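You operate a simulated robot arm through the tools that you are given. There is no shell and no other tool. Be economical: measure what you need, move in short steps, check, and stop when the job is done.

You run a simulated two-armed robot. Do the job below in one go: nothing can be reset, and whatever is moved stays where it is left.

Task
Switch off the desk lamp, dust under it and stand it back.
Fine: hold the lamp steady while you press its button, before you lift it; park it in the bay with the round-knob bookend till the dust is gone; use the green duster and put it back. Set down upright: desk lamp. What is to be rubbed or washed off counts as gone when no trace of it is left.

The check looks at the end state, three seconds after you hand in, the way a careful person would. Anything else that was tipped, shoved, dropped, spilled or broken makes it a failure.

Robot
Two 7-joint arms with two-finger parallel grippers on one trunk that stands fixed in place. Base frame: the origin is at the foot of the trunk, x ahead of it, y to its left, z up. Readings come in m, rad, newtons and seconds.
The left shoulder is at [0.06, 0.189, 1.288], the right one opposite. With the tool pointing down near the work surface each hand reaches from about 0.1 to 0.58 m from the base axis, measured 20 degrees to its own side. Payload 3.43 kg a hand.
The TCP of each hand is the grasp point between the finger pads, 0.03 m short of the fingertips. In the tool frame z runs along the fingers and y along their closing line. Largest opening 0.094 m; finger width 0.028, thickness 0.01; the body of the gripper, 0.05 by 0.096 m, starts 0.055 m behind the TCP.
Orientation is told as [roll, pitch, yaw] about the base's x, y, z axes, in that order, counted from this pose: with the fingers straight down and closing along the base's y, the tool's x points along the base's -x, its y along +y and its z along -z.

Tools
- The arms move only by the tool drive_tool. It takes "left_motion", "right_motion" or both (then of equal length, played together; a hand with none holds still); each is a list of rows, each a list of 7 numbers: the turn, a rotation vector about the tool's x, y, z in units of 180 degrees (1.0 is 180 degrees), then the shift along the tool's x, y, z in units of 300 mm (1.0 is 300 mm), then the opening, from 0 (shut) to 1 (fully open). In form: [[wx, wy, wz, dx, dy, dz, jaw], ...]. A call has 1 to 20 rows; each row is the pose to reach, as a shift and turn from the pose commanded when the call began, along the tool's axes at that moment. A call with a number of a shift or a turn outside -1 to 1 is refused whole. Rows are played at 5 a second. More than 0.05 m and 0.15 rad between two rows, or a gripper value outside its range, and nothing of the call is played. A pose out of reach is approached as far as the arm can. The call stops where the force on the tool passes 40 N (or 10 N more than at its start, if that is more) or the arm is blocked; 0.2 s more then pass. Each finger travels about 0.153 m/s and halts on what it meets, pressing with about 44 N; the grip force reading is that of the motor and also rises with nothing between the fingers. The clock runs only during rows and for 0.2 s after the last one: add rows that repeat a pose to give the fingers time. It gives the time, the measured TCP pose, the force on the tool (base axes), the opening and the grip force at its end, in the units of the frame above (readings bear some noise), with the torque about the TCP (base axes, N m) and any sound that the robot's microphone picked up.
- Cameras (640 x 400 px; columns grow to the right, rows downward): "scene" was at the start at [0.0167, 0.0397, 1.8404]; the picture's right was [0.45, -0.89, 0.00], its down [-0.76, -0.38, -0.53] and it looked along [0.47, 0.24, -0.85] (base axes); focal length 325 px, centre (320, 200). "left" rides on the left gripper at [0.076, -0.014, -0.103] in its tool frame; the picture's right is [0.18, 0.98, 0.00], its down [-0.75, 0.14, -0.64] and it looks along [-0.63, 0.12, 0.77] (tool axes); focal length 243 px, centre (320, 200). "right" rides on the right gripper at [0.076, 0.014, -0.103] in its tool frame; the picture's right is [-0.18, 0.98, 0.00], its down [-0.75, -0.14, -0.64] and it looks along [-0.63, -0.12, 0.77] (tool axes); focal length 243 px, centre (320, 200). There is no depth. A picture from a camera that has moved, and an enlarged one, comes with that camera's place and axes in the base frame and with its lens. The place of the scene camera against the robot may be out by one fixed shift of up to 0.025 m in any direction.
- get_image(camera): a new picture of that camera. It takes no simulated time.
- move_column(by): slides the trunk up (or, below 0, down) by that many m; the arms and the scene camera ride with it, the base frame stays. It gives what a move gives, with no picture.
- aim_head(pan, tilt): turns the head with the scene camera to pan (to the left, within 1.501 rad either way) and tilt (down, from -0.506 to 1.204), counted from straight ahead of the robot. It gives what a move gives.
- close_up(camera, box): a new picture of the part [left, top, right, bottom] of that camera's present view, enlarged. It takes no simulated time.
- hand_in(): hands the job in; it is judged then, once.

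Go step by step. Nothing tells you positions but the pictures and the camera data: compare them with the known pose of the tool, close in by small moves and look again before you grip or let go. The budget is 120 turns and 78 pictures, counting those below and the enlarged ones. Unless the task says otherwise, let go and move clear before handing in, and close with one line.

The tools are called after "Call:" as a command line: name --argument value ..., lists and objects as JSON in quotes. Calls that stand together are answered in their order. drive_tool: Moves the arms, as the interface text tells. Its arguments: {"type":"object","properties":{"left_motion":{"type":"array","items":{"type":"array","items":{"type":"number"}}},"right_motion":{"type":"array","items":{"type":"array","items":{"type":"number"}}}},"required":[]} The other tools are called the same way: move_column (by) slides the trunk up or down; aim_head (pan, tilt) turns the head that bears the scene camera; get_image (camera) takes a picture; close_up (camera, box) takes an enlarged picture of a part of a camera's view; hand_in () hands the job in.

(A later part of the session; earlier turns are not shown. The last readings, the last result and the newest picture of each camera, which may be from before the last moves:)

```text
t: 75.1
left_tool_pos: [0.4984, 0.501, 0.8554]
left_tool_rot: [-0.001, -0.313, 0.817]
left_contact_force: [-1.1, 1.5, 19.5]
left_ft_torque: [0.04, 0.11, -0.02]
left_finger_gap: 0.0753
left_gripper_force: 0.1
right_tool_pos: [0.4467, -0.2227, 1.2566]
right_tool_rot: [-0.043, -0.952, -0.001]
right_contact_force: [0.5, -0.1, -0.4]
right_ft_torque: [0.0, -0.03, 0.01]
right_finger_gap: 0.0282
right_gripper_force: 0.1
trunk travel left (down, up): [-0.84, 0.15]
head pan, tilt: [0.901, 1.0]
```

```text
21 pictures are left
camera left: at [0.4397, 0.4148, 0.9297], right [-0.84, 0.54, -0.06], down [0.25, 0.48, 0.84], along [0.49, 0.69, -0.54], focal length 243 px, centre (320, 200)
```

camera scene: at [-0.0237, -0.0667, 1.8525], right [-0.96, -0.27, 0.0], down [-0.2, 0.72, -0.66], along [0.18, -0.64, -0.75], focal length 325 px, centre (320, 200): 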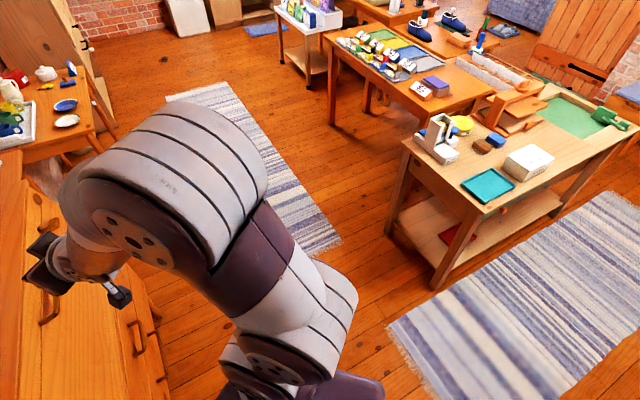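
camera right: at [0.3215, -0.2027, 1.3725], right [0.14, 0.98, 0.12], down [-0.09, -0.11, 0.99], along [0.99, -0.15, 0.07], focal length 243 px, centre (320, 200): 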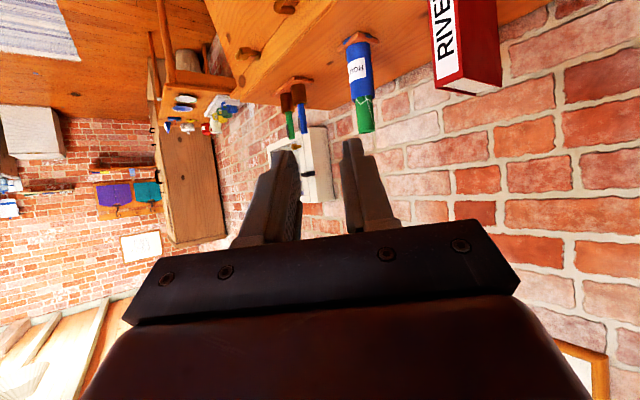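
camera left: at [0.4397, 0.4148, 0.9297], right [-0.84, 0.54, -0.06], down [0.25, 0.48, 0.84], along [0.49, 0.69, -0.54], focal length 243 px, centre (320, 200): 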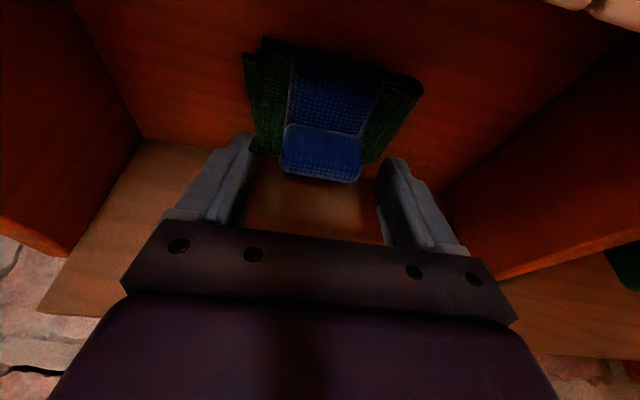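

The fingertips rest on the pad beside the handle. I lift 3 mm and close.

Call:
drive_tool --left_motion '[[0, 0, 0, -0.003, 0, -0.012, 0.8], [0, 0, 0, -0.003, 0, -0.012, 0.4], [0, 0, 0, -0.003, 0, -0.012, 0], [0, 0, 0, -0.003, 0, -0.012, 0]]'

Call:
get_image --camera "left"

```text
t: 76.1
left_tool_pos: [0.4966, 0.4983, 0.8561]
left_tool_rot: [0.002, -0.303, 0.819]
left_contact_force: [3.7, -3.1, 15.5]
left_ft_torque: [-0.2, -0.05, 0.01]
left_finger_gap: 0.0472
left_gripper_force: 44.0
right_tool_pos: [0.4486, -0.2227, 1.2551]
right_tool_rot: [-0.045, -0.951, -0.002]
right_contact_force: [-0.1, -0.3, 0.2]
right_ft_torque: [0.01, 0.01, 0.0]
right_finger_gap: 0.0283
right_gripper_force: 0.0
trunk travel left (down, up): [-0.84, 0.15]
head pan, tilt: [0.901, 1.0]
```

```text
20 pictures are left
camera left: at [0.4375, 0.4136, 0.9307], right [-0.84, 0.54, -0.05], down [0.26, 0.48, 0.84], along [0.48, 0.69, -0.54], focal length 243 px, centre (320, 200)
```

left: 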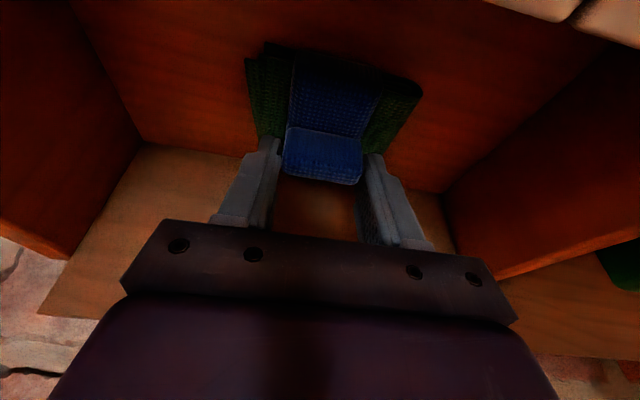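

The handle is gripped at 47 mm. I lift with the trunk and check.

Call:
move_column --by 0.15

Call:
get_image --camera "left"

```text
t: 77.8
left_tool_pos: [0.4979, 0.501, 1.0044]
left_tool_rot: [0.002, -0.301, 0.818]
left_contact_force: [0.0, -0.2, -0.8]
left_ft_torque: [-0.01, 0.0, 0.0]
left_finger_gap: 0.0474
left_gripper_force: 43.8
right_tool_pos: [0.449, -0.2217, 1.4051]
right_tool_rot: [-0.049, -0.953, 0.003]
right_contact_force: [0.6, 0.3, -0.8]
right_ft_torque: [0.04, -0.01, 0.01]
right_finger_gap: 0.0283
right_gripper_force: 0.1
trunk travel left (down, up): [-0.99, 0.0]
head pan, tilt: [0.901, 1.0]
```

```text
19 pictures are left
camera left: at [0.4382, 0.415, 1.0795], right [-0.84, 0.54, -0.05], down [0.26, 0.48, 0.84], along [0.48, 0.69, -0.55], focal length 243 px, centre (320, 200)
```

left: 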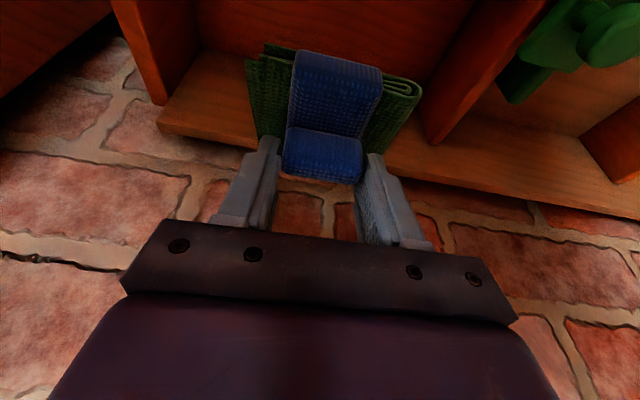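

I hold the green duster by its blue grip. I carry it up and over toward the dresser.

Call:
drive_tool --left_motion '[[0.0057, 0, 0.018, 0.011, -0.05, -0.14, 0], [0.0113, 0, 0.0365, 0.021, -0.1, -0.28, 0], [0.017, 0, 0.0547, 0.032, -0.18, -0.4, 0], [0.0227, 0, 0.073, 0.043, -0.26, -0.5, 0], [0.0283, 0, 0.091, 0.053, -0.35, -0.61, 0], [0.034, 0, 0.1094, 0.064, -0.439, -0.718, 0]]'

```text
t: 79.2
left_tool_pos: [0.5387, 0.3464, 1.2039]
left_tool_rot: [0.002, -0.3, 0.458]
left_contact_force: [1.2, -0.2, -0.4]
left_ft_torque: [-0.01, 0.03, -0.01]
left_finger_gap: 0.0473
left_gripper_force: 43.7
right_tool_pos: [0.4491, -0.2222, 1.4062]
right_tool_rot: [-0.045, -0.952, 0.001]
right_contact_force: [-0.2, -0.4, -0.3]
right_ft_torque: [-0.04, -0.02, 0.01]
right_finger_gap: 0.028
right_gripper_force: 0.1
trunk travel left (down, up): [-0.99, 0.0]
head pan, tilt: [0.901, 1.0]
```

Call:
drive_tool --left_motion '[[0.0057, 0, 0.018, 0.025, -0.138, 0, 0], [0.0113, 0, 0.0365, 0.05, -0.275, 0, 0], [0.017, 0, 0.0547, 0.075, -0.413, 0, 0], [0.0227, 0, 0.073, 0.1, -0.55, 0, 0], [0.0283, 0, 0.091, 0.125, -0.688, 0, 0], [0.034, 0, 0.1094, 0.15, -0.825, 0, 0]]'

Call:
aim_head --pan 0.1 --tilt 0.9

Call:
get_image --camera "left"

```text
t: 80.7
left_tool_pos: [0.6114, 0.11, 1.1937]
left_tool_rot: [0.0, -0.301, 0.098]
left_contact_force: [-0.2, -1.3, -0.3]
left_ft_torque: [0.03, 0.0, 0.05]
left_finger_gap: 0.0474
left_gripper_force: 44.1
right_tool_pos: [0.4501, -0.2226, 1.405]
right_tool_rot: [-0.046, -0.951, 0.0]
right_contact_force: [-0.1, -0.6, 0.6]
right_ft_torque: [-0.02, 0.0, 0.03]
right_finger_gap: 0.0282
right_gripper_force: 0.1
trunk travel left (down, up): [-0.99, 0.0]
head pan, tilt: [0.901, 1.0]
```

```text
t: 81.8
left_tool_pos: [0.6103, 0.1125, 1.1933]
left_tool_rot: [0.001, -0.3, 0.1]
left_contact_force: [-0.3, 0.0, -0.7]
left_ft_torque: [-0.01, 0.02, 0.0]
left_finger_gap: 0.0473
left_gripper_force: 44.1
right_tool_pos: [0.4493, -0.2228, 1.4055]
right_tool_rot: [-0.049, -0.951, 0.001]
right_contact_force: [-0.1, -0.7, 0.0]
right_ft_torque: [-0.02, 0.02, -0.02]
right_finger_gap: 0.0277
right_gripper_force: 0.0
trunk travel left (down, up): [-0.99, 0.0]
head pan, tilt: [0.099, 0.901]
```

```text
18 pictures are left
camera left: at [0.5103, 0.0876, 1.2681], right [-0.27, 0.96, -0.05], down [0.51, 0.19, 0.84], along [0.81, 0.2, -0.55], focal length 243 px, centre (320, 200)
```

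left: 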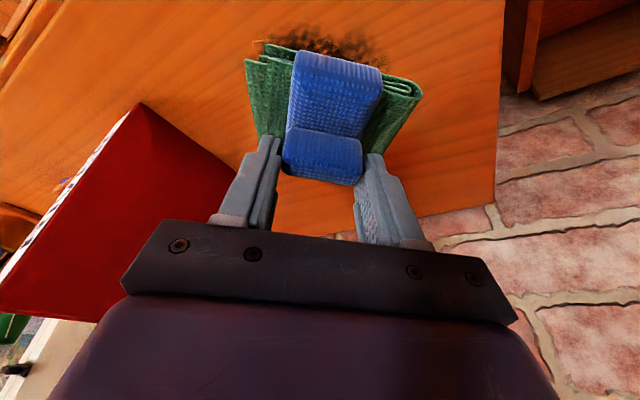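

The dust is right below, centred near (0.60, 0.108). I lower the duster toward the surface.

Call:
drive_tool --left_motion '[[0, 0, 0, 0.04, -0.006, 0.075, 0], [0, 0, 0, 0.083, -0.013, 0.149, 0], [0, 0, 0, 0.087, -0.013, 0.161, 0]]'

```text
t: 82.6
left_tool_pos: [0.5985, 0.1043, 1.1419]
left_tool_rot: [-0.003, -0.307, 0.1]
left_contact_force: [1.3, 0.9, 9.4]
left_ft_torque: [0.32, 0.15, -0.11]
left_finger_gap: 0.0472
left_gripper_force: 43.6
right_tool_pos: [0.4476, -0.2215, 1.4066]
right_tool_rot: [-0.048, -0.952, 0.002]
right_contact_force: [0.1, 1.0, -0.7]
right_ft_torque: [-0.03, -0.01, 0.01]
right_finger_gap: 0.0281
right_gripper_force: 0.0
trunk travel left (down, up): [-0.99, 0.0]
head pan, tilt: [0.099, 0.901]
```

Good light contact (9 N). I rub over the patch in a raster.

Call:
drive_tool --left_motion '[[0, 0, 0, -0.0127, 0.1327, 0.0039, 0], [0, 0, 0, 0, 0, 0, 0], [0, 0, 0, 0.0127, -0.1327, -0.0039, 0], [0, 0, 0, 0.1077, -0.1227, -0.0333, 0], [0, 0, 0, 0.095, 0.01, -0.0294, 0], [0, 0, 0, 0.0823, 0.1427, -0.0255, 0], [0, 0, 0, -0.0127, 0.1327, 0.0039, 0], [0, 0, 0, -0.1077, 0.1227, 0.0333, 0], [0, 0, 0, -0.095, -0.01, 0.0294, 0], [0, 0, 0, -0.0823, -0.1427, 0.0255, 0], [0, 0, 0, 0.0127, -0.1327, -0.0039, 0], [0, 0, 0, 0, 0, 0, 0], [0, 0, 0, -0.0127, 0.1327, 0.0039, 0], [0, 0, 0, 0, 0, 0, 0], [0, 0, 0, 0.0127, -0.1327, -0.0039, 0], [0, 0, 0, 0, 0, 0, 0]]'

Call:
drive_tool --left_motion '[[0, 0, 0, -0.03, 0, -0.09, 0], [0, 0, 0, 0.1, 0.1, -0.17, 0], [0, 0, 0, 0.2, 0.2, -0.2, 0], [0, 0, 0, 0.3, 0.3, -0.2, 0]]'

Call:
get_image --camera "scene"

```text
t: 83.2
left_tool_pos: [0.5999, 0.111, 1.1404]
left_tool_rot: [-0.001, -0.313, 0.098]
left_contact_force: [-2.9, 7.4, 15.6]
left_ft_torque: [-0.39, 0.74, -0.33]
left_finger_gap: 0.0475
left_gripper_force: 43.9
right_tool_pos: [0.4474, -0.2201, 1.4061]
right_tool_rot: [-0.049, -0.953, 0.003]
right_contact_force: [-1.4, 0.3, 0.2]
right_ft_torque: [0.01, 0.01, 0.0]
right_finger_gap: 0.0283
right_gripper_force: 0.1
trunk travel left (down, up): [-0.99, 0.0]
head pan, tilt: [0.099, 0.901]
stopped in row 3 (left hand): the force on the tool passed its limit at 43 N (the readings are from after the stop); the commanded pose is now the measured one
```

```text
refused: row 2 steps farther than a row can; nothing moved
```

```text
17 pictures are left
camera scene: at [0.0269, 0.0171, 1.8785], right [0.1, -0.99, 0.0], down [-0.78, -0.08, -0.62], along [0.62, 0.06, -0.78], focal length 325 px, centre (320, 200)
```

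scene: 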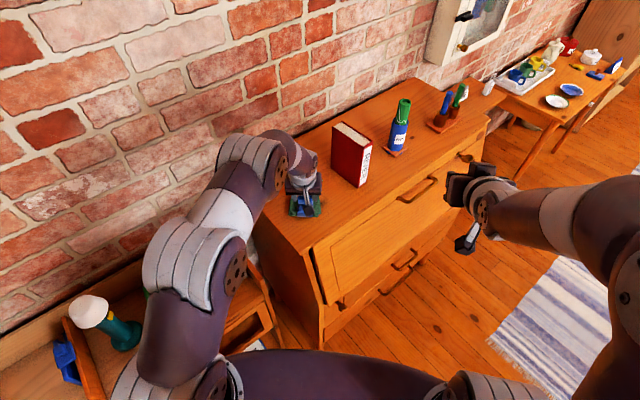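

The strokes were too quick and pressed too hard. I lighten by 1 mm and use shorter steps.

Call:
drive_tool --left_motion '[[0, 0, 0, -0.0073, 0.0663, -0.0012, 0], [0, 0, 0, -0.0136, 0.1327, 0.0007, 0], [0, 0, 0, -0.0073, 0.0663, -0.0012, 0], [0, 0, 0, -0.001, 0, -0.0032, 0], [0, 0, 0, 0.0053, -0.0663, -0.0052, 0], [0, 0, 0, 0.0117, -0.1327, -0.0071, 0], [0, 0, 0, 0.075, -0.126, -0.0267, 0], [0, 0, 0, 0.0686, -0.0596, -0.0248, 0], [0, 0, 0, 0.0623, 0.0067, -0.0228, 0], [0, 0, 0, 0.056, 0.073, -0.0208, 0], [0, 0, 0, 0.0497, 0.1394, -0.0189, 0], [0, 0, 0, -0.0136, 0.1327, 0.0007, 0], [0, 0, 0, -0.0769, 0.126, 0.0203, 0], [0, 0, 0, -0.0706, 0.0596, 0.0184, 0], [0, 0, 0, -0.0643, -0.0067, 0.0164, 0], [0, 0, 0, -0.058, -0.073, 0.0144, 0], [0, 0, 0, -0.0516, -0.1394, 0.0125, 0], [0, 0, 0, 0.0117, -0.1327, -0.0071, 0], [0, 0, 0, 0.0053, -0.0663, -0.0052, 0], [0, 0, 0, -0.001, 0, -0.0032, 0]]'

```text
t: 87.4
left_tool_pos: [0.5995, 0.1083, 1.1413]
left_tool_rot: [-0.001, -0.31, 0.096]
left_contact_force: [-2.1, -8.3, 16.8]
left_ft_torque: [-0.22, -0.22, -0.2]
left_finger_gap: 0.0473
left_gripper_force: 43.3
right_tool_pos: [0.4459, -0.2224, 1.406]
right_tool_rot: [-0.046, -0.953, 0.003]
right_contact_force: [-1.4, 0.7, 0.0]
right_ft_torque: [-0.04, 0.0, -0.03]
right_finger_gap: 0.0281
right_gripper_force: 0.0
trunk travel left (down, up): [-0.99, 0.0]
head pan, tilt: [0.099, 0.901]
```

The full raster went through. I lift and move aside to inspect.

Call:
drive_tool --left_motion '[[0, 0, 0, -0.04, 0, -0.127, 0], [0, 0, 0, -0.079, 0, -0.255, 0], [0, 0, 0, -0.092, 0.133, -0.251, 0], [0, 0, 0, -0.104, 0.265, -0.247, 0], [0, 0, 0, -0.117, 0.398, -0.243, 0]]'

Call:
close_up --camera "scene" --box '[220, 130, 420, 280]'

```text
t: 88.6
left_tool_pos: [0.6018, 0.2325, 1.2203]
left_tool_rot: [0.001, -0.311, 0.096]
left_contact_force: [0.1, 0.6, -0.9]
left_ft_torque: [-0.01, -0.04, 0.02]
left_finger_gap: 0.0475
left_gripper_force: 43.5
right_tool_pos: [0.4477, -0.2201, 1.4069]
right_tool_rot: [-0.048, -0.95, 0.0]
right_contact_force: [0.8, -0.7, 0.3]
right_ft_torque: [0.02, -0.01, -0.03]
right_finger_gap: 0.028
right_gripper_force: 0.1
trunk travel left (down, up): [-0.99, 0.0]
head pan, tilt: [0.099, 0.901]
```

```text
2.67 times, centred on (320, 205) of scene
camera zoom: at [0.0295, 0.0174, 1.8786], right [0.1, -1.0, 0.0], down [-0.78, -0.08, -0.62], along [0.62, 0.06, -0.78], focal length 868 px, centre (320, 187)
```

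zoom: 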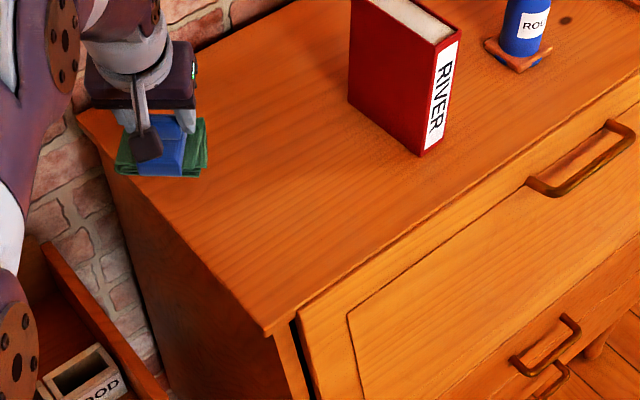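

The top looks clean everywhere. Now I carry the duster back the way it came.

Call:
drive_tool --left_motion '[[-0.0088, 0, -0.0274, 0.045, 0.1, 0, 0], [-0.0176, 0, -0.0549, 0.09, 0.2, 0, 0], [-0.0265, 0.001, -0.0823, 0.136, 0.3, 0, 0], [-0.0353, 0.002, -0.1097, 0.181, 0.398, -0.002, 0]]'

```text
t: 89.6
left_tool_pos: [0.5382, 0.3467, 1.2014]
left_tool_rot: [0.0, -0.303, 0.463]
left_contact_force: [-0.3, 0.0, -1.0]
left_ft_torque: [-0.02, -0.05, 0.02]
left_finger_gap: 0.0475
left_gripper_force: 44.0
right_tool_pos: [0.4483, -0.2206, 1.4063]
right_tool_rot: [-0.049, -0.95, 0.002]
right_contact_force: [0.5, 0.5, 0.3]
right_ft_torque: [0.0, 0.03, 0.0]
right_finger_gap: 0.0283
right_gripper_force: 0.1
trunk travel left (down, up): [-0.99, 0.0]
head pan, tilt: [0.099, 0.901]
```

Call:
drive_tool --left_motion '[[-0.0085, 0, -0.027, -0.026, 0.13, 0.008, 0], [-0.0169, 0, -0.054, -0.051, 0.259, 0.016, 0], [-0.0254, 0, -0.0811, -0.077, 0.389, 0.024, 0], [-0.0338, 0, -0.1081, -0.102, 0.518, 0.032, 0], [-0.0338, 0, -0.1081, -0.057, 0.518, 0.175, 0], [-0.0338, 0, -0.1081, -0.012, 0.518, 0.318, 0], [-0.0338, 0, -0.1081, 0.033, 0.518, 0.461, 0], [-0.0338, 0, -0.1081, 0.077, 0.518, 0.604, 0]]'

Call:
move_column --by -0.14

Call:
get_image --camera "left"

```text
t: 91.4
left_tool_pos: [0.496, 0.4948, 1.0228]
left_tool_rot: [0.002, -0.305, 0.815]
left_contact_force: [0.7, 0.2, -1.6]
left_ft_torque: [-0.01, 0.0, 0.0]
left_finger_gap: 0.0472
left_gripper_force: 43.9
right_tool_pos: [0.4496, -0.2204, 1.406]
right_tool_rot: [-0.05, -0.951, 0.005]
right_contact_force: [0.4, -0.3, -0.2]
right_ft_torque: [-0.03, 0.03, -0.03]
right_finger_gap: 0.0284
right_gripper_force: 0.0
trunk travel left (down, up): [-0.99, 0.0]
head pan, tilt: [0.099, 0.901]
```

```text
t: 93.1
left_tool_pos: [0.4953, 0.494, 0.8831]
left_tool_rot: [0.002, -0.302, 0.814]
left_contact_force: [0.1, 0.2, -1.0]
left_ft_torque: [-0.01, -0.02, 0.0]
left_finger_gap: 0.0472
left_gripper_force: 43.8
right_tool_pos: [0.4497, -0.2212, 1.2666]
right_tool_rot: [-0.046, -0.951, 0.001]
right_contact_force: [-0.6, 0.1, 0.2]
right_ft_torque: [0.01, -0.01, -0.01]
right_finger_gap: 0.028
right_gripper_force: 0.0
trunk travel left (down, up): [-0.85, 0.14]
head pan, tilt: [0.099, 0.901]
```

```text
15 pictures are left
camera left: at [0.4358, 0.4095, 0.9586], right [-0.84, 0.55, -0.05], down [0.26, 0.48, 0.84], along [0.48, 0.69, -0.54], focal length 243 px, centre (320, 200)
```

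left: 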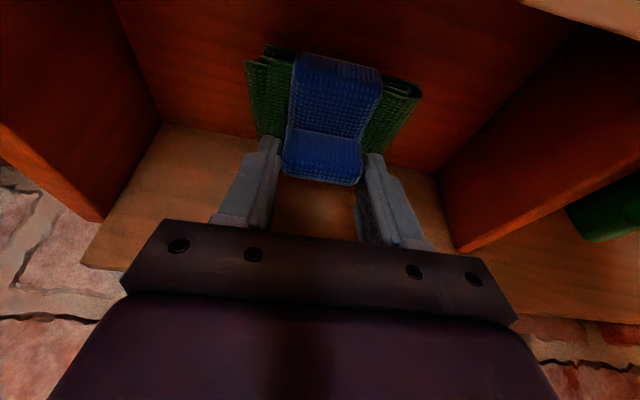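

Right over its place; I shift 5 mm and set it down.

Call:
drive_tool --left_motion '[[0, 0, 0, -0.01, 0.006, 0.035, 0], [0, 0, 0, 0.004, 0.006, 0.068, 0], [0, 0, 0, 0.008, 0.006, 0.082, 0]]'

```text
t: 93.9
left_tool_pos: [0.4983, 0.5016, 0.8597]
left_tool_rot: [0.002, -0.305, 0.815]
left_contact_force: [0.6, 1.0, -0.5]
left_ft_torque: [-0.02, -0.01, 0.02]
left_finger_gap: 0.0471
left_gripper_force: 43.6
right_tool_pos: [0.4482, -0.2225, 1.2657]
right_tool_rot: [-0.046, -0.952, 0.002]
right_contact_force: [-0.5, 0.1, 0.8]
right_ft_torque: [0.01, 0.04, -0.01]
right_finger_gap: 0.028
right_gripper_force: 0.1
trunk travel left (down, up): [-0.85, 0.14]
head pan, tilt: [0.099, 0.901]
```

Not yet touching; a few more millimetres.

Call:
drive_tool --left_motion '[[0, 0, 0, 0.003, -0.003, 0.006, 0], [0, 0, 0, 0.005, -0.005, 0.013, 0], [0, 0, 0, 0.007, -0.005, 0.018, 0]]'

```text
t: 94.7
left_tool_pos: [0.4979, 0.4976, 0.8549]
left_tool_rot: [0.0, -0.311, 0.816]
left_contact_force: [-1.7, 1.3, 10.0]
left_ft_torque: [0.27, -0.16, 0.03]
left_finger_gap: 0.0473
left_gripper_force: 44.1
right_tool_pos: [0.4475, -0.2221, 1.2658]
right_tool_rot: [-0.046, -0.949, 0.0]
right_contact_force: [0.5, 0.3, 0.8]
right_ft_torque: [-0.01, -0.02, -0.01]
right_finger_gap: 0.0282
right_gripper_force: 0.0
trunk travel left (down, up): [-0.85, 0.14]
head pan, tilt: [0.099, 0.901]
```

Seated (10 N). I open and lift away with the trunk.

Call:
drive_tool --left_motion '[[0, 0, 0, 0, 0, -0.004, 0.6], [0, 0, 0, -0.002, 0, -0.008, 0.8], [0, 0, 0, -0.002, 0, -0.008, 0.8]]'

Call:
move_column --by 0.14

Call:
get_image --camera "left"

```text
t: 95.5
left_tool_pos: [0.4973, 0.4975, 0.855]
left_tool_rot: [0.003, -0.303, 0.815]
left_contact_force: [0.1, 0.2, -0.1]
left_ft_torque: [0.01, 0.02, 0.0]
left_finger_gap: 0.0751
left_gripper_force: 0.0
right_tool_pos: [0.4487, -0.2216, 1.2652]
right_tool_rot: [-0.048, -0.952, 0.002]
right_contact_force: [-0.1, 0.0, -1.7]
right_ft_torque: [-0.02, -0.02, -0.03]
right_finger_gap: 0.028
right_gripper_force: 0.0
trunk travel left (down, up): [-0.85, 0.14]
head pan, tilt: [0.099, 0.901]
```

```text
t: 97.2
left_tool_pos: [0.4984, 0.4979, 0.9965]
left_tool_rot: [0.001, -0.304, 0.816]
left_contact_force: [-0.3, 0.1, -0.1]
left_ft_torque: [-0.02, -0.01, -0.03]
left_finger_gap: 0.0752
left_gripper_force: 0.0
right_tool_pos: [0.4501, -0.2215, 1.4049]
right_tool_rot: [-0.047, -0.953, 0.002]
right_contact_force: [-0.4, -0.6, 0.2]
right_ft_torque: [-0.01, 0.01, 0.0]
right_finger_gap: 0.028
right_gripper_force: 0.0
trunk travel left (down, up): [-0.99, 0.0]
head pan, tilt: [0.099, 0.901]
```

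```text
14 pictures are left
camera left: at [0.4388, 0.4131, 1.0713], right [-0.84, 0.55, -0.05], down [0.26, 0.48, 0.84], along [0.48, 0.69, -0.54], focal length 243 px, centre (320, 200)
```

left: 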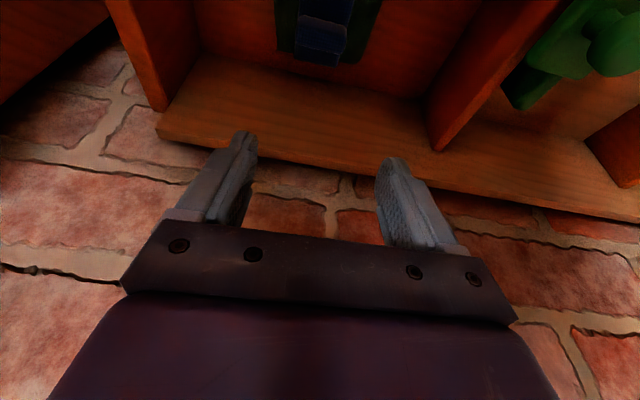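

The duster is back in its spot. Now back to the lamp: I swing the left hand to the front of the RIVER bay.

Call:
drive_tool --left_motion '[[-0.0027, 0, -0.0087, 0.06, 0.02, -0.13, 1], [-0.0054, 0, -0.0174, 0.13, 0.05, -0.26, 1], [-0.0081, 0, -0.0261, 0.22, 0.09, -0.38, 1], [-0.0109, 0, -0.0348, 0.32, 0.14, -0.48, 1], [-0.0136, 0, -0.0435, 0.42, 0.2, -0.57, 1], [-0.0164, 0, -0.0522, 0.52, 0.26, -0.65, 1], [-0.0191, 0, -0.0609, 0.62, 0.31, -0.72, 1], [-0.0218, 0, -0.0696, 0.723, 0.365, -0.786, 1]]'

```text
t: 99.0
left_tool_pos: [0.2271, 0.3722, 1.1585]
left_tool_rot: [-0.002, -0.305, 1.061]
left_contact_force: [-0.4, -0.2, 0.0]
left_ft_torque: [0.0, 0.05, 0.0]
left_finger_gap: 0.094
left_gripper_force: 0.0
right_tool_pos: [0.4485, -0.2204, 1.405]
right_tool_rot: [-0.048, -0.952, -0.001]
right_contact_force: [-1.4, -0.1, -0.3]
right_ft_torque: [0.01, 0.0, 0.01]
right_finger_gap: 0.0281
right_gripper_force: 0.1
trunk travel left (down, up): [-0.99, 0.0]
head pan, tilt: [0.099, 0.901]
```

Call:
drive_tool --left_motion '[[0, -0.0327, 0, -0.02, 0.06, 0.103, 1], [0, -0.0655, 0, -0.041, 0.121, 0.206, 1], [0, -0.0982, 0, -0.061, 0.181, 0.31, 1], [0, -0.131, 0, -0.081, 0.242, 0.413, 1], [0, -0.1637, 0, -0.102, 0.302, 0.516, 1], [0, -0.1964, 0, -0.122, 0.363, 0.619, 1]]'

Call:
get_image --camera "left"

```text
t: 100.3
left_tool_pos: [0.2708, 0.5062, 0.9844]
left_tool_rot: [0.168, -0.899, 0.934]
left_contact_force: [0.0, 0.8, 0.3]
left_ft_torque: [-0.03, 0.02, 0.02]
left_finger_gap: 0.0939
left_gripper_force: 0.0
left hand out of reach, approached as far as the arm can: row 2, 3, 4, 5, 6
right_tool_pos: [0.4511, -0.2206, 1.4054]
right_tool_rot: [-0.049, -0.95, 0.004]
right_contact_force: [0.5, -1.6, -1.0]
right_ft_torque: [0.05, 0.0, -0.01]
right_finger_gap: 0.028
right_gripper_force: 0.0
trunk travel left (down, up): [-0.99, 0.0]
head pan, tilt: [0.099, 0.901]
```

```text
13 pictures are left
camera left: at [0.2229, 0.387, 0.9863], right [-0.92, 0.38, -0.04], down [-0.05, -0.02, 1.0], along [0.38, 0.92, 0.04], focal length 243 px, centre (320, 200)
```

left: 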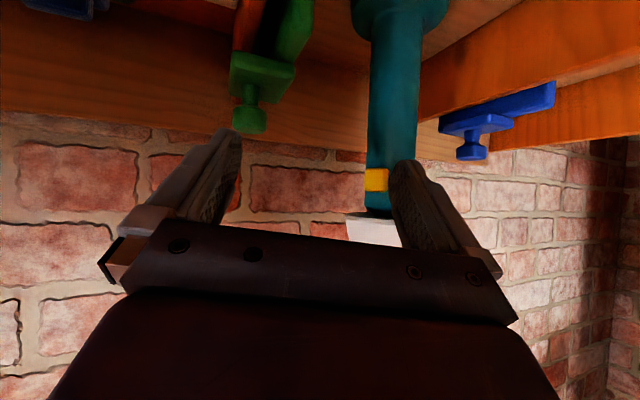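

The arm stopped 9 cm to the right of the intended standoff, nothing touched. I shift left and square the hand.

Call:
drive_tool --left_motion '[[0.013, 0, 0, 0.026, 0.068, -0.06, 1], [0.027, 0, 0, 0.052, 0.137, -0.1, 1], [0.04, 0, 0, 0.079, 0.205, -0.12, 1], [0.0535, 0, 0, 0.105, 0.274, -0.12, 1]]'

```text
t: 101.3
left_tool_pos: [0.2705, 0.4931, 0.9886]
left_tool_rot: [0.181, -0.886, 0.903]
left_contact_force: [0.2, 0.9, -0.1]
left_ft_torque: [0.0, 0.02, 0.01]
left_finger_gap: 0.0939
left_gripper_force: 0.0
left hand out of reach, approached as far as the arm can: row 1, 2, 3, 4
right_tool_pos: [0.4488, -0.2216, 1.4057]
right_tool_rot: [-0.047, -0.951, 0.001]
right_contact_force: [-0.1, 0.0, -0.7]
right_ft_torque: [-0.02, 0.04, -0.02]
right_finger_gap: 0.0279
right_gripper_force: 0.1
trunk travel left (down, up): [-0.99, 0.0]
head pan, tilt: [0.099, 0.901]
```

That posture is at a joint limit. I back out to a farther spot, straighten the hand there, and re-approach along the route that worked before.

Call:
drive_tool --left_motion '[[0.0206, -0.0019, 0.0099, -0.072, -0.095, -0.059, 1], [0.0411, -0.0037, 0.0198, -0.144, -0.19, -0.118, 1], [0.0617, -0.0056, 0.0297, -0.216, -0.286, -0.177, 1], [0.0823, -0.0074, 0.0397, -0.287, -0.381, -0.236, 1], [0.1029, -0.0093, 0.0496, -0.359, -0.476, -0.295, 1], [0.1234, -0.0111, 0.0595, -0.431, -0.572, -0.354, 1], [0.144, -0.013, 0.0694, -0.503, -0.667, -0.413, 1]]'

```text
t: 103.0
left_tool_pos: [0.4615, 0.3794, 1.1557]
left_tool_rot: [0.012, -0.908, 0.548]
left_contact_force: [0.6, 0.8, 0.9]
left_ft_torque: [0.02, 0.0, -0.05]
left_finger_gap: 0.094
left_gripper_force: 0.1
left hand out of reach, approached as far as the arm can: row 2, 3, 4, 5, 6, 7
right_tool_pos: [0.4491, -0.2227, 1.406]
right_tool_rot: [-0.048, -0.952, 0.002]
right_contact_force: [0.2, 0.2, 1.1]
right_ft_torque: [-0.01, -0.02, 0.0]
right_finger_gap: 0.0282
right_gripper_force: 0.1
trunk travel left (down, up): [-0.99, 0.0]
head pan, tilt: [0.099, 0.901]
```

Call:
drive_tool --left_motion '[[0.0125, 0, 0.0098, -0.051, -0.106, -0.023, 1], [0.025, 0, 0.0196, -0.102, -0.212, -0.046, 1], [0.0377, 0, 0.0294, -0.153, -0.317, -0.068, 1], [0.0502, 0, 0.0392, -0.204, -0.423, -0.091, 1]]'

```text
t: 104.0
left_tool_pos: [0.5413, 0.2776, 1.2252]
left_tool_rot: [0.003, -0.91, 0.347]
left_contact_force: [-0.7, 0.3, 1.2]
left_ft_torque: [-0.03, 0.01, 0.0]
left_finger_gap: 0.0939
left_gripper_force: 0.2
right_tool_pos: [0.4494, -0.2221, 1.4065]
right_tool_rot: [-0.047, -0.95, 0.0]
right_contact_force: [0.2, 0.1, 0.5]
right_ft_torque: [0.01, -0.01, -0.02]
right_finger_gap: 0.0281
right_gripper_force: 0.1
trunk travel left (down, up): [-0.99, 0.0]
head pan, tilt: [0.099, 0.901]
```

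Call:
move_column --by -0.03

Call:
drive_tool --left_motion '[[-0.0134, 0, -0.0104, -0.012, 0.114, -0.062, 1], [-0.0268, 0, -0.0208, -0.024, 0.228, -0.124, 1], [-0.0403, 0, -0.0313, -0.036, 0.343, -0.187, 1]]'

```text
t: 104.7
left_tool_pos: [0.5407, 0.2778, 1.1954]
left_tool_rot: [0.003, -0.909, 0.347]
left_contact_force: [0.2, 0.0, -0.1]
left_ft_torque: [0.0, 0.0, -0.01]
left_finger_gap: 0.094
left_gripper_force: 0.2
right_tool_pos: [0.45, -0.2218, 1.3746]
right_tool_rot: [-0.046, -0.951, 0.002]
right_contact_force: [-0.6, -0.1, -0.5]
right_ft_torque: [-0.03, 0.03, -0.01]
right_finger_gap: 0.0283
right_gripper_force: 0.0
trunk travel left (down, up): [-0.96, 0.03]
head pan, tilt: [0.099, 0.901]
```

```text
t: 105.5
left_tool_pos: [0.4705, 0.3635, 1.2386]
left_tool_rot: [0.001, -0.908, 0.51]
left_contact_force: [0.0, 0.3, 1.9]
left_ft_torque: [-0.04, 0.01, -0.04]
left_finger_gap: 0.094
left_gripper_force: 0.1
right_tool_pos: [0.4501, -0.2202, 1.3752]
right_tool_rot: [-0.048, -0.952, 0.002]
right_contact_force: [0.8, -0.8, 0.3]
right_ft_torque: [-0.01, -0.01, -0.01]
right_finger_gap: 0.0278
right_gripper_force: 0.1
trunk travel left (down, up): [-0.96, 0.03]
head pan, tilt: [0.099, 0.901]
```

Same waypoint as with the lamp; I replay the next leg.

Call:
drive_tool --left_motion '[[-0.0183, 0, -0.0145, 0.048, 0.12, 0.009, 1], [-0.0366, 0, -0.029, 0.097, 0.239, 0.018, 1], [-0.0549, 0, -0.0435, 0.145, 0.359, 0.027, 1], [-0.0732, 0, -0.0579, 0.193, 0.479, 0.036, 1], [-0.0915, 0, -0.0724, 0.242, 0.598, 0.045, 1], [-0.1098, 0, -0.0869, 0.29, 0.718, 0.054, 1]]'

```text
t: 106.9
left_tool_pos: [0.3483, 0.515, 1.1576]
left_tool_rot: [-0.004, -0.91, 0.963]
left_contact_force: [-1.2, -0.3, -0.1]
left_ft_torque: [0.02, 0.04, -0.03]
left_finger_gap: 0.0939
left_gripper_force: 0.0
left hand out of reach, approached as far as the arm can: row 4, 5, 6
right_tool_pos: [0.4487, -0.2213, 1.376]
right_tool_rot: [-0.05, -0.95, 0.002]
right_contact_force: [-1.0, 0.4, -0.1]
right_ft_torque: [0.02, -0.01, -0.01]
right_finger_gap: 0.0282
right_gripper_force: 0.0
trunk travel left (down, up): [-0.96, 0.03]
head pan, tilt: [0.099, 0.901]
```

Slightly limited again by the elbow. I'll regrip the lamp with a larger yaw (about 1.3), which gives the arm more room; first down to an intermediate point.

Call:
move_column --by 0.03

Call:
drive_tool --left_motion '[[-0.012, 0, -0.0093, 0.111, -0.004, 0.045, 1], [-0.0239, 0, -0.0186, 0.222, -0.008, 0.09, 1], [-0.0359, 0, -0.0278, 0.332, -0.013, 0.135, 1], [-0.0478, 0, -0.0371, 0.443, -0.017, 0.18, 1]]'

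```text
t: 107.7
left_tool_pos: [0.347, 0.513, 1.1881]
left_tool_rot: [-0.003, -0.91, 0.96]
left_contact_force: [0.6, 0.3, -0.3]
left_ft_torque: [-0.02, 0.02, 0.01]
left_finger_gap: 0.0942
left_gripper_force: 0.1
right_tool_pos: [0.4493, -0.2209, 1.4062]
right_tool_rot: [-0.047, -0.953, 0.002]
right_contact_force: [0.3, 0.3, 0.4]
right_ft_torque: [-0.01, 0.03, -0.01]
right_finger_gap: 0.0283
right_gripper_force: 0.0
trunk travel left (down, up): [-0.99, 0.0]
head pan, tilt: [0.099, 0.901]
```

```text
t: 108.7
left_tool_pos: [0.3441, 0.4856, 1.0545]
left_tool_rot: [0.017, -0.904, 1.14]
left_contact_force: [0.7, -0.3, 0.7]
left_ft_torque: [0.01, 0.04, -0.02]
left_finger_gap: 0.094
left_gripper_force: 0.1
left hand out of reach, approached as far as the arm can: row 2, 3, 4
right_tool_pos: [0.4497, -0.2201, 1.4063]
right_tool_rot: [-0.048, -0.949, 0.003]
right_contact_force: [-0.7, 0.2, 1.7]
right_ft_torque: [-0.01, 0.0, 0.02]
right_finger_gap: 0.0283
right_gripper_force: 0.2
trunk travel left (down, up): [-0.99, 0.0]
head pan, tilt: [0.099, 0.901]
```

I'll reset the arm's posture: go to a tool-down pose up high, then out to the left where an early move worked.

Call:
drive_tool --left_motion '[[0, 0.0412, 0, -0.039, 0, -0.104, 1], [0, 0.0823, 0, -0.079, 0, -0.208, 1], [0, 0.1234, 0, -0.118, 0, -0.312, 1], [0, 0.1646, 0, -0.157, 0, -0.417, 1], [0, 0.2057, 0, -0.196, 0, -0.521, 1], [0, 0.2469, 0, -0.236, 0, -0.625, 1], [0, 0.288, 0, -0.275, 0, -0.729, 1]]'

```text
t: 110.2
left_tool_pos: [0.2918, 0.3742, 1.251]
left_tool_rot: [-0.003, -0.003, 1.15]
left_contact_force: [-0.2, -0.1, -0.2]
left_ft_torque: [-0.03, 0.03, -0.02]
left_finger_gap: 0.094
left_gripper_force: 0.0
left hand out of reach, approached as far as the arm can: row 6
right_tool_pos: [0.4479, -0.2225, 1.4065]
right_tool_rot: [-0.047, -0.949, -0.002]
right_contact_force: [0.0, 0.2, -0.3]
right_ft_torque: [0.04, 0.0, 0.01]
right_finger_gap: 0.0283
right_gripper_force: 0.1
trunk travel left (down, up): [-0.99, 0.0]
head pan, tilt: [0.099, 0.901]
```

Call:
drive_tool --left_motion '[[0, 0, 0.0286, -0.007, 0.142, -0.013, 1], [0, 0, 0.0572, -0.013, 0.284, -0.027, 1], [0, 0, 0.0858, -0.02, 0.425, -0.04, 1], [0, 0, 0.1144, -0.026, 0.567, -0.053, 1], [0, 0, 0.143, -0.033, 0.709, -0.067, 1]]'

```text
t: 111.5
left_tool_pos: [0.1026, 0.4742, 1.2719]
left_tool_rot: [0.0, -0.005, 0.699]
left_contact_force: [-0.4, 0.2, 0.4]
left_ft_torque: [0.01, -0.04, 0.0]
left_finger_gap: 0.0938
left_gripper_force: 0.0
right_tool_pos: [0.4487, -0.221, 1.4058]
right_tool_rot: [-0.049, -0.95, 0.0]
right_contact_force: [-1.1, 0.0, 0.3]
right_ft_torque: [-0.01, -0.01, -0.02]
right_finger_gap: 0.0283
right_gripper_force: 0.0
trunk travel left (down, up): [-0.99, 0.0]
head pan, tilt: [0.099, 0.901]
```

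Fully reachable there. Now descend with moderate tilt in front of the bay.

Call:
drive_tool --left_motion '[[0, -0.0265, -0.0159, -0.026, -0.01, 0.139, 1], [0, -0.053, -0.0318, -0.051, -0.02, 0.278, 1], [0, -0.0795, -0.0478, -0.077, -0.03, 0.417, 1], [0, -0.106, -0.0637, -0.103, -0.04, 0.555, 1], [0, -0.1325, -0.0796, -0.128, -0.05, 0.694, 1], [0, -0.159, -0.0955, -0.154, -0.06, 0.833, 1]]'

```text
t: 112.8
left_tool_pos: [0.1514, 0.4908, 1.0206]
left_tool_rot: [-0.084, -0.495, 1.03]
left_contact_force: [-0.3, 0.3, -0.7]
left_ft_torque: [0.0, 0.01, -0.04]
left_finger_gap: 0.094
left_gripper_force: 0.1
right_tool_pos: [0.4495, -0.2215, 1.4066]
right_tool_rot: [-0.048, -0.951, 0.001]
right_contact_force: [0.3, 0.1, 0.8]
right_ft_torque: [0.01, 0.01, -0.01]
right_finger_gap: 0.0282
right_gripper_force: 0.0
trunk travel left (down, up): [-0.99, 0.0]
head pan, tilt: [0.099, 0.901]
```

Call:
drive_tool --left_motion '[[-0.0067, -0.034, 0, -0.005, -0.012, 0.036, 1], [-0.0134, -0.068, 0, -0.009, -0.024, 0.071, 1], [-0.02, -0.102, 0, -0.014, -0.036, 0.107, 1], [-0.0267, -0.136, 0, -0.018, -0.047, 0.142, 1]]'

Call:
get_image --camera "left"

```text
t: 113.8
left_tool_pos: [0.1961, 0.5599, 0.9778]
left_tool_rot: [-0.118, -0.908, 1.125]
left_contact_force: [0.0, -0.7, 0.5]
left_ft_torque: [0.04, -0.01, 0.0]
left_finger_gap: 0.0938
left_gripper_force: 0.0
left hand out of reach, approached as far as the arm can: row 1, 2, 3, 4
right_tool_pos: [0.4504, -0.2205, 1.4062]
right_tool_rot: [-0.049, -0.951, 0.002]
right_contact_force: [0.0, -0.2, 0.2]
right_ft_torque: [0.02, -0.01, -0.01]
right_finger_gap: 0.0282
right_gripper_force: 0.0
trunk travel left (down, up): [-0.99, 0.0]
head pan, tilt: [0.099, 0.901]
```

```text
12 pictures are left
camera left: at [0.1436, 0.4425, 0.9812], right [-0.89, 0.4, -0.22], down [-0.21, 0.07, 0.98], along [0.41, 0.91, 0.02], focal length 243 px, centre (320, 200)
```

left: 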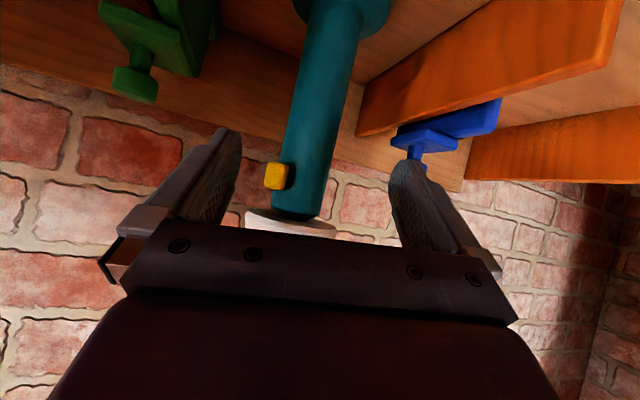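

The pole is nicely between the fingers. I move down and forward onto it, removing the small roll.

Call:
drive_tool --left_motion '[[-0.005, -0.001, 0.004, 0.03, -0.001, 0.1, 1], [-0.01, -0.002, 0.008, 0.05, -0.002, 0.2, 1], [-0.015, -0.003, 0.012, 0.065, -0.003, 0.31, 1], [-0.019, -0.003, 0.0146, 0.077, -0.003, 0.428, 1]]'

Call:
get_image --camera "left"

```text
t: 114.8
left_tool_pos: [0.2486, 0.6321, 0.8803]
left_tool_rot: [-0.007, -0.921, 1.053]
left_contact_force: [1.0, -1.0, 0.1]
left_ft_torque: [-0.02, 0.01, 0.0]
left_finger_gap: 0.0939
left_gripper_force: 0.1
right_tool_pos: [0.4506, -0.2198, 1.4056]
right_tool_rot: [-0.049, -0.949, 0.001]
right_contact_force: [0.5, -0.2, 0.2]
right_ft_torque: [0.02, -0.03, 0.02]
right_finger_gap: 0.0283
right_gripper_force: 0.1
trunk travel left (down, up): [-0.99, 0.0]
head pan, tilt: [0.099, 0.901]
```

```text
11 pictures are left
camera left: at [0.1981, 0.5135, 0.8812], right [-0.91, 0.39, -0.15], down [-0.15, 0.03, 0.99], along [0.39, 0.92, 0.04], focal length 243 px, centre (320, 200)
```

left: 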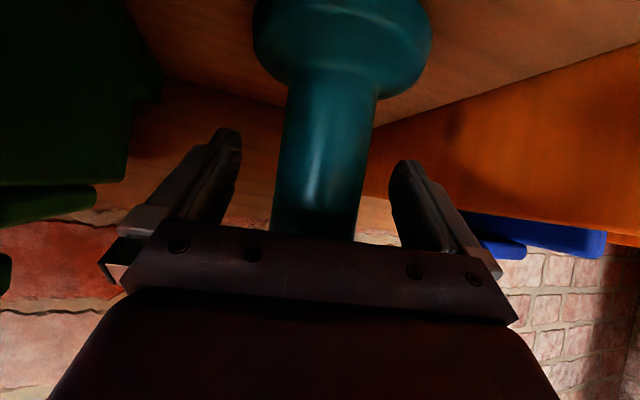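

Aligned. Grip and lift 16 cm.

Call:
drive_tool --left_motion '[[0, 0, 0, 0, 0, 0, 0.4], [0, 0, 0, 0, 0, 0, 0], [0, 0, 0, 0, 0, 0, 0], [0, 0, 0, -0.053, 0, -0.04, 0], [0, 0, 0, -0.146, 0, -0.111, 0], [0, 0, 0, -0.239, 0, -0.182, 0], [0, 0, 0, -0.332, 0, -0.252, 0], [0, 0, 0, -0.425, 0, -0.323, 0]]'

```text
t: 116.7
left_tool_pos: [0.2464, 0.6292, 1.0403]
left_tool_rot: [-0.01, -0.917, 1.061]
left_contact_force: [-0.8, 0.0, -4.4]
left_ft_torque: [0.01, 0.03, 0.01]
left_finger_gap: 0.0495
left_gripper_force: 44.4
right_tool_pos: [0.4483, -0.2221, 1.4056]
right_tool_rot: [-0.046, -0.951, 0.003]
right_contact_force: [-0.2, -0.3, -0.5]
right_ft_torque: [0.0, 0.0, 0.0]
right_finger_gap: 0.0279
right_gripper_force: 0.1
trunk travel left (down, up): [-0.99, 0.0]
head pan, tilt: [0.099, 0.901]
```

Call:
drive_tool --left_motion '[[0, 0, 0, -0.097, 0, -0.074, 0], [0, 0, 0, -0.194, 0, -0.149, 0], [0, 0, 0, -0.291, 0, -0.223, 0], [0.0101, 0, 0.0078, -0.288, -0.124, -0.254, 0], [0.0202, 0, 0.0155, -0.285, -0.247, -0.285, 0], [0.0303, 0, 0.0233, -0.283, -0.37, -0.316, 0], [0.0404, 0, 0.031, -0.28, -0.494, -0.347, 0]]'

```text
t: 118.2
left_tool_pos: [0.3125, 0.5635, 1.1682]
left_tool_rot: [0.002, -0.92, 0.863]
left_contact_force: [-0.5, -0.7, -4.1]
left_ft_torque: [0.0, 0.06, 0.0]
left_finger_gap: 0.0492
left_gripper_force: 44.7
left hand out of reach, approached as far as the arm can: row 4, 5, 6, 7
right_tool_pos: [0.4494, -0.2214, 1.406]
right_tool_rot: [-0.048, -0.948, 0.002]
right_contact_force: [-0.6, -0.3, 0.1]
right_ft_torque: [0.02, -0.01, 0.0]
right_finger_gap: 0.0284
right_gripper_force: 0.0
trunk travel left (down, up): [-0.99, 0.0]
head pan, tilt: [0.099, 0.901]
```

Call:
drive_tool --left_motion '[[0.0127, 0, 0.0096, -0.041, -0.137, -0.001, 0], [0.0253, 0, 0.0193, -0.082, -0.275, -0.003, 0], [0.038, 0, 0.0289, -0.123, -0.412, -0.004, 0]]'

```text
t: 119.0
left_tool_pos: [0.375, 0.5405, 1.1987]
left_tool_rot: [0.005, -0.918, 0.719]
left_contact_force: [0.1, 0.8, -3.2]
left_ft_torque: [-0.02, 0.04, -0.01]
left_finger_gap: 0.0492
left_gripper_force: 44.2
left hand out of reach, approached as far as the arm can: row 1, 2, 3
right_tool_pos: [0.4497, -0.2204, 1.405]
right_tool_rot: [-0.047, -0.951, 0.0]
right_contact_force: [-0.5, 0.6, 0.0]
right_ft_torque: [-0.03, -0.04, 0.04]
right_finger_gap: 0.0282
right_gripper_force: 0.1
trunk travel left (down, up): [-0.99, 0.0]
head pan, tilt: [0.099, 0.901]
```

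Call:
drive_tool --left_motion '[[0.0114, 0, 0.0087, -0.015, -0.128, -0.018, 0], [0.0228, 0, 0.0174, -0.029, -0.257, -0.035, 0], [0.0342, 0, 0.0261, -0.044, -0.385, -0.053, 0], [0.0455, 0, 0.0348, -0.058, -0.513, -0.071, 0], [0.0569, 0, 0.0435, -0.073, -0.642, -0.088, 0], [0.0683, 0, 0.0522, -0.087, -0.77, -0.106, 0]]'

```text
t: 120.5
left_tool_pos: [0.4576, 0.4481, 1.2336]
left_tool_rot: [0.003, -0.919, 0.455]
left_contact_force: [0.2, -0.5, -4.0]
left_ft_torque: [0.01, 0.0, -0.01]
left_finger_gap: 0.0493
left_gripper_force: 43.7
left hand out of reach, approached as far as the arm can: row 1, 2, 3, 4, 5, 6
right_tool_pos: [0.4505, -0.2217, 1.4053]
right_tool_rot: [-0.048, -0.95, 0.002]
right_contact_force: [0.1, 0.9, -0.3]
right_ft_torque: [-0.04, 0.04, -0.01]
right_finger_gap: 0.0284
right_gripper_force: 0.1
trunk travel left (down, up): [-0.99, 0.0]
head pan, tilt: [0.099, 0.901]
```

Call:
drive_tool --left_motion '[[0, 0, 0, -0.016, -0.13, 0.003, 0], [0, 0, 0, -0.031, -0.261, 0.006, 0], [0, 0, 0, -0.047, -0.391, 0.009, 0], [0, 0, 0, -0.062, -0.522, 0.012, 0], [0, 0, 0, -0.078, -0.652, 0.015, 0]]'

```text
t: 121.7
left_tool_pos: [0.4536, 0.4492, 1.236]
left_tool_rot: [0.005, -0.919, 0.462]
left_contact_force: [-0.3, -0.3, -3.5]
left_ft_torque: [0.03, 0.05, -0.01]
left_finger_gap: 0.0492
left_gripper_force: 44.0
left hand out of reach, approached as far as the arm can: row 1, 2, 3, 4, 5
right_tool_pos: [0.4495, -0.2214, 1.4059]
right_tool_rot: [-0.046, -0.949, 0.002]
right_contact_force: [0.3, -0.3, 0.4]
right_ft_torque: [-0.02, -0.01, -0.02]
right_finger_gap: 0.0282
right_gripper_force: 0.1
trunk travel left (down, up): [-0.99, 0.0]
head pan, tilt: [0.099, 0.901]
```

The arm is at a joint limit at this tilt. I un-tilt the hand in the air (the lamp may lean while carried) to free the arm posture.

Call:
drive_tool --left_motion '[[0, 0.04, 0, 0.01, -0.033, -0.079, 0], [0, 0.08, 0, 0.02, -0.066, -0.158, 0], [0, 0.12, 0, 0.029, -0.099, -0.236, 0], [0, 0.16, 0, 0.039, -0.132, -0.315, 0], [0, 0.2, 0, 0.049, -0.165, -0.394, 0]]'

```text
t: 122.8
left_tool_pos: [0.3737, 0.3473, 1.2806]
left_tool_rot: [0.007, -0.393, 0.47]
left_contact_force: [-0.3, -0.2, -4.3]
left_ft_torque: [-0.06, 0.05, 0.01]
left_finger_gap: 0.0495
left_gripper_force: 43.9
left hand out of reach, approached as far as the arm can: row 4, 5
right_tool_pos: [0.4475, -0.2237, 1.4068]
right_tool_rot: [-0.046, -0.953, 0.001]
right_contact_force: [0.0, 0.4, -0.4]
right_ft_torque: [0.02, 0.02, 0.02]
right_finger_gap: 0.0281
right_gripper_force: 0.0
trunk travel left (down, up): [-0.99, 0.0]
head pan, tilt: [0.099, 0.901]
```

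Call:
drive_tool --left_motion '[[0.0114, 0.025, 0.0276, 0.038, -0.01, -0.048, 0], [0.0228, 0.05, 0.0552, 0.075, -0.021, -0.096, 0], [0.0342, 0.075, 0.0828, 0.113, -0.031, -0.145, 0], [0.0456, 0.1, 0.1104, 0.15, -0.042, -0.193, 0], [0.057, 0.125, 0.138, 0.188, -0.052, -0.241, 0]]'

```text
t: 124.0
left_tool_pos: [0.3138, 0.2969, 1.3306]
left_tool_rot: [-0.084, -0.011, 0.014]
left_contact_force: [0.2, -0.1, -5.0]
left_ft_torque: [-0.03, 0.09, -0.01]
left_finger_gap: 0.0493
left_gripper_force: 44.4
left hand out of reach, approached as far as the arm can: row 1, 2
right_tool_pos: [0.4499, -0.2211, 1.4063]
right_tool_rot: [-0.047, -0.95, 0.001]
right_contact_force: [0.4, 0.5, 0.1]
right_ft_torque: [0.01, 0.03, 0.02]
right_finger_gap: 0.0284
right_gripper_force: 0.2
trunk travel left (down, up): [-0.99, 0.0]
head pan, tilt: [0.099, 0.901]
```

Call:
drive_tool --left_motion '[[-0.0038, -0.0414, 0, -0.074, -0.088, 0.031, 0], [-0.0076, -0.0829, 0, -0.149, -0.175, 0.063, 0], [-0.0114, -0.1243, 0, -0.223, -0.263, 0.094, 0], [-0.0153, -0.1657, 0, -0.297, -0.35, 0.125, 0], [-0.0191, -0.2071, 0, -0.371, -0.438, 0.156, 0], [-0.0229, -0.2486, 0, -0.446, -0.525, 0.188, 0], [-0.0267, -0.29, 0, -0.52, -0.613, 0.219, 0]]'

```text
t: 125.7
left_tool_pos: [0.4738, 0.1049, 1.2802]
left_tool_rot: [-0.016, -0.921, 0.063]
left_contact_force: [0.4, -0.8, -4.3]
left_ft_torque: [0.02, 0.04, 0.0]
left_finger_gap: 0.0493
left_gripper_force: 44.8
right_tool_pos: [0.4498, -0.2227, 1.4047]
right_tool_rot: [-0.046, -0.949, -0.001]
right_contact_force: [-0.3, -0.8, -0.6]
right_ft_torque: [0.05, 0.01, 0.02]
right_finger_gap: 0.0279
right_gripper_force: 0.1
trunk travel left (down, up): [-0.99, 0.0]
head pan, tilt: [0.099, 0.901]
```

Free again, lamp upright and in front of its place. I move over the clean spot.

Call:
drive_tool --left_motion '[[0.0023, 0, 0.0023, -0.029, -0.008, 0.121, 0], [0.0047, 0, 0.0047, -0.059, -0.017, 0.242, 0], [0.007, 0, 0.007, -0.088, -0.025, 0.362, 0], [0.0093, 0, 0.0093, -0.117, -0.034, 0.483, 0]]'

Call:
close_up --camera "scene" --box '[200, 100, 440, 280]'

Call:
close_up --camera "left" --box '[180, 0, 480, 240]'

```text
t: 126.7
left_tool_pos: [0.6131, 0.1048, 1.2225]
left_tool_rot: [-0.011, -0.922, 0.017]
left_contact_force: [0.4, 0.1, -4.5]
left_ft_torque: [0.06, 0.04, -0.02]
left_finger_gap: 0.0495
left_gripper_force: 44.8
right_tool_pos: [0.4507, -0.2214, 1.4052]
right_tool_rot: [-0.048, -0.947, 0.003]
right_contact_force: [-0.1, 0.1, -0.2]
right_ft_torque: [-0.01, 0.01, 0.02]
right_finger_gap: 0.0285
right_gripper_force: 0.1
trunk travel left (down, up): [-0.99, 0.0]
head pan, tilt: [0.099, 0.901]
```

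```text
2.22 times, centred on (320, 190) of scene
camera zoom: at [0.0338, 0.0166, 1.8786], right [0.1, -0.99, 0.0], down [-0.78, -0.08, -0.62], along [0.62, 0.06, -0.78], focal length 723 px, centre (320, 222)
```

zoom: 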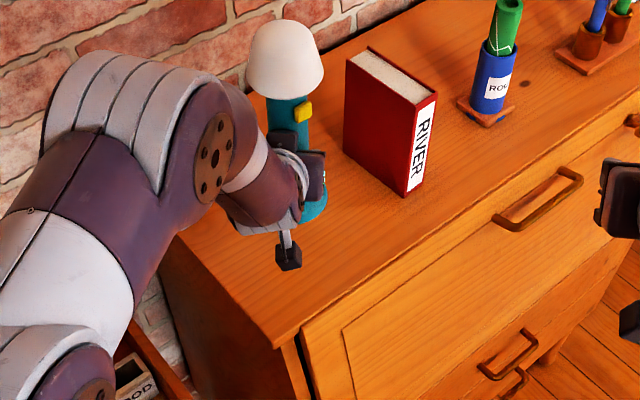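

```text
1.67 times, centred on (330, 120) of left
camera zoom: at [0.4866, 0.0893, 1.223], right [-0.12, 0.98, -0.15], down [-0.06, 0.15, 0.99], along [0.99, 0.13, 0.04], focal length 404 px, centre (303, 333)
```

zoom: 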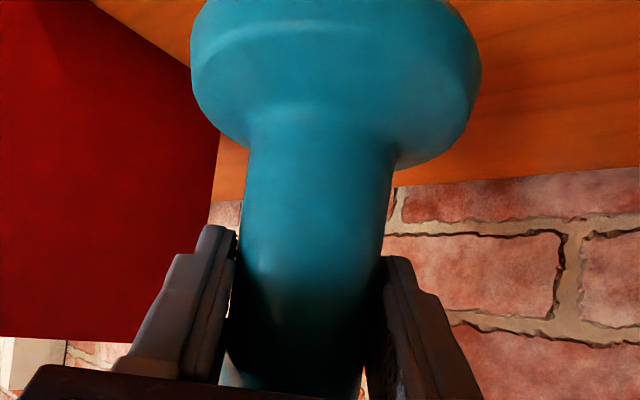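

All good. I lower it near the surface, then by millimetres.

Call:
drive_tool --left_motion '[[0, 0, 0, 0.075, -0.002, 0.053, 0], [0, 0, 0, 0.15, -0.003, 0.106, 0], [0, 0, 0, 0.1565, -0.003, 0.111, 0]]'

```text
t: 127.5
left_tool_pos: [0.612, 0.104, 1.1645]
left_tool_rot: [-0.009, -0.922, 0.018]
left_contact_force: [0.1, 0.0, -3.4]
left_ft_torque: [0.03, 0.04, -0.02]
left_finger_gap: 0.0494
left_gripper_force: 43.8
right_tool_pos: [0.4502, -0.2223, 1.4074]
right_tool_rot: [-0.048, -0.95, 0.003]
right_contact_force: [0.4, 0.4, -0.3]
right_ft_torque: [-0.01, 0.0, -0.05]
right_finger_gap: 0.0281
right_gripper_force: 0.1
trunk travel left (down, up): [-0.99, 0.0]
head pan, tilt: [0.099, 0.901]
```

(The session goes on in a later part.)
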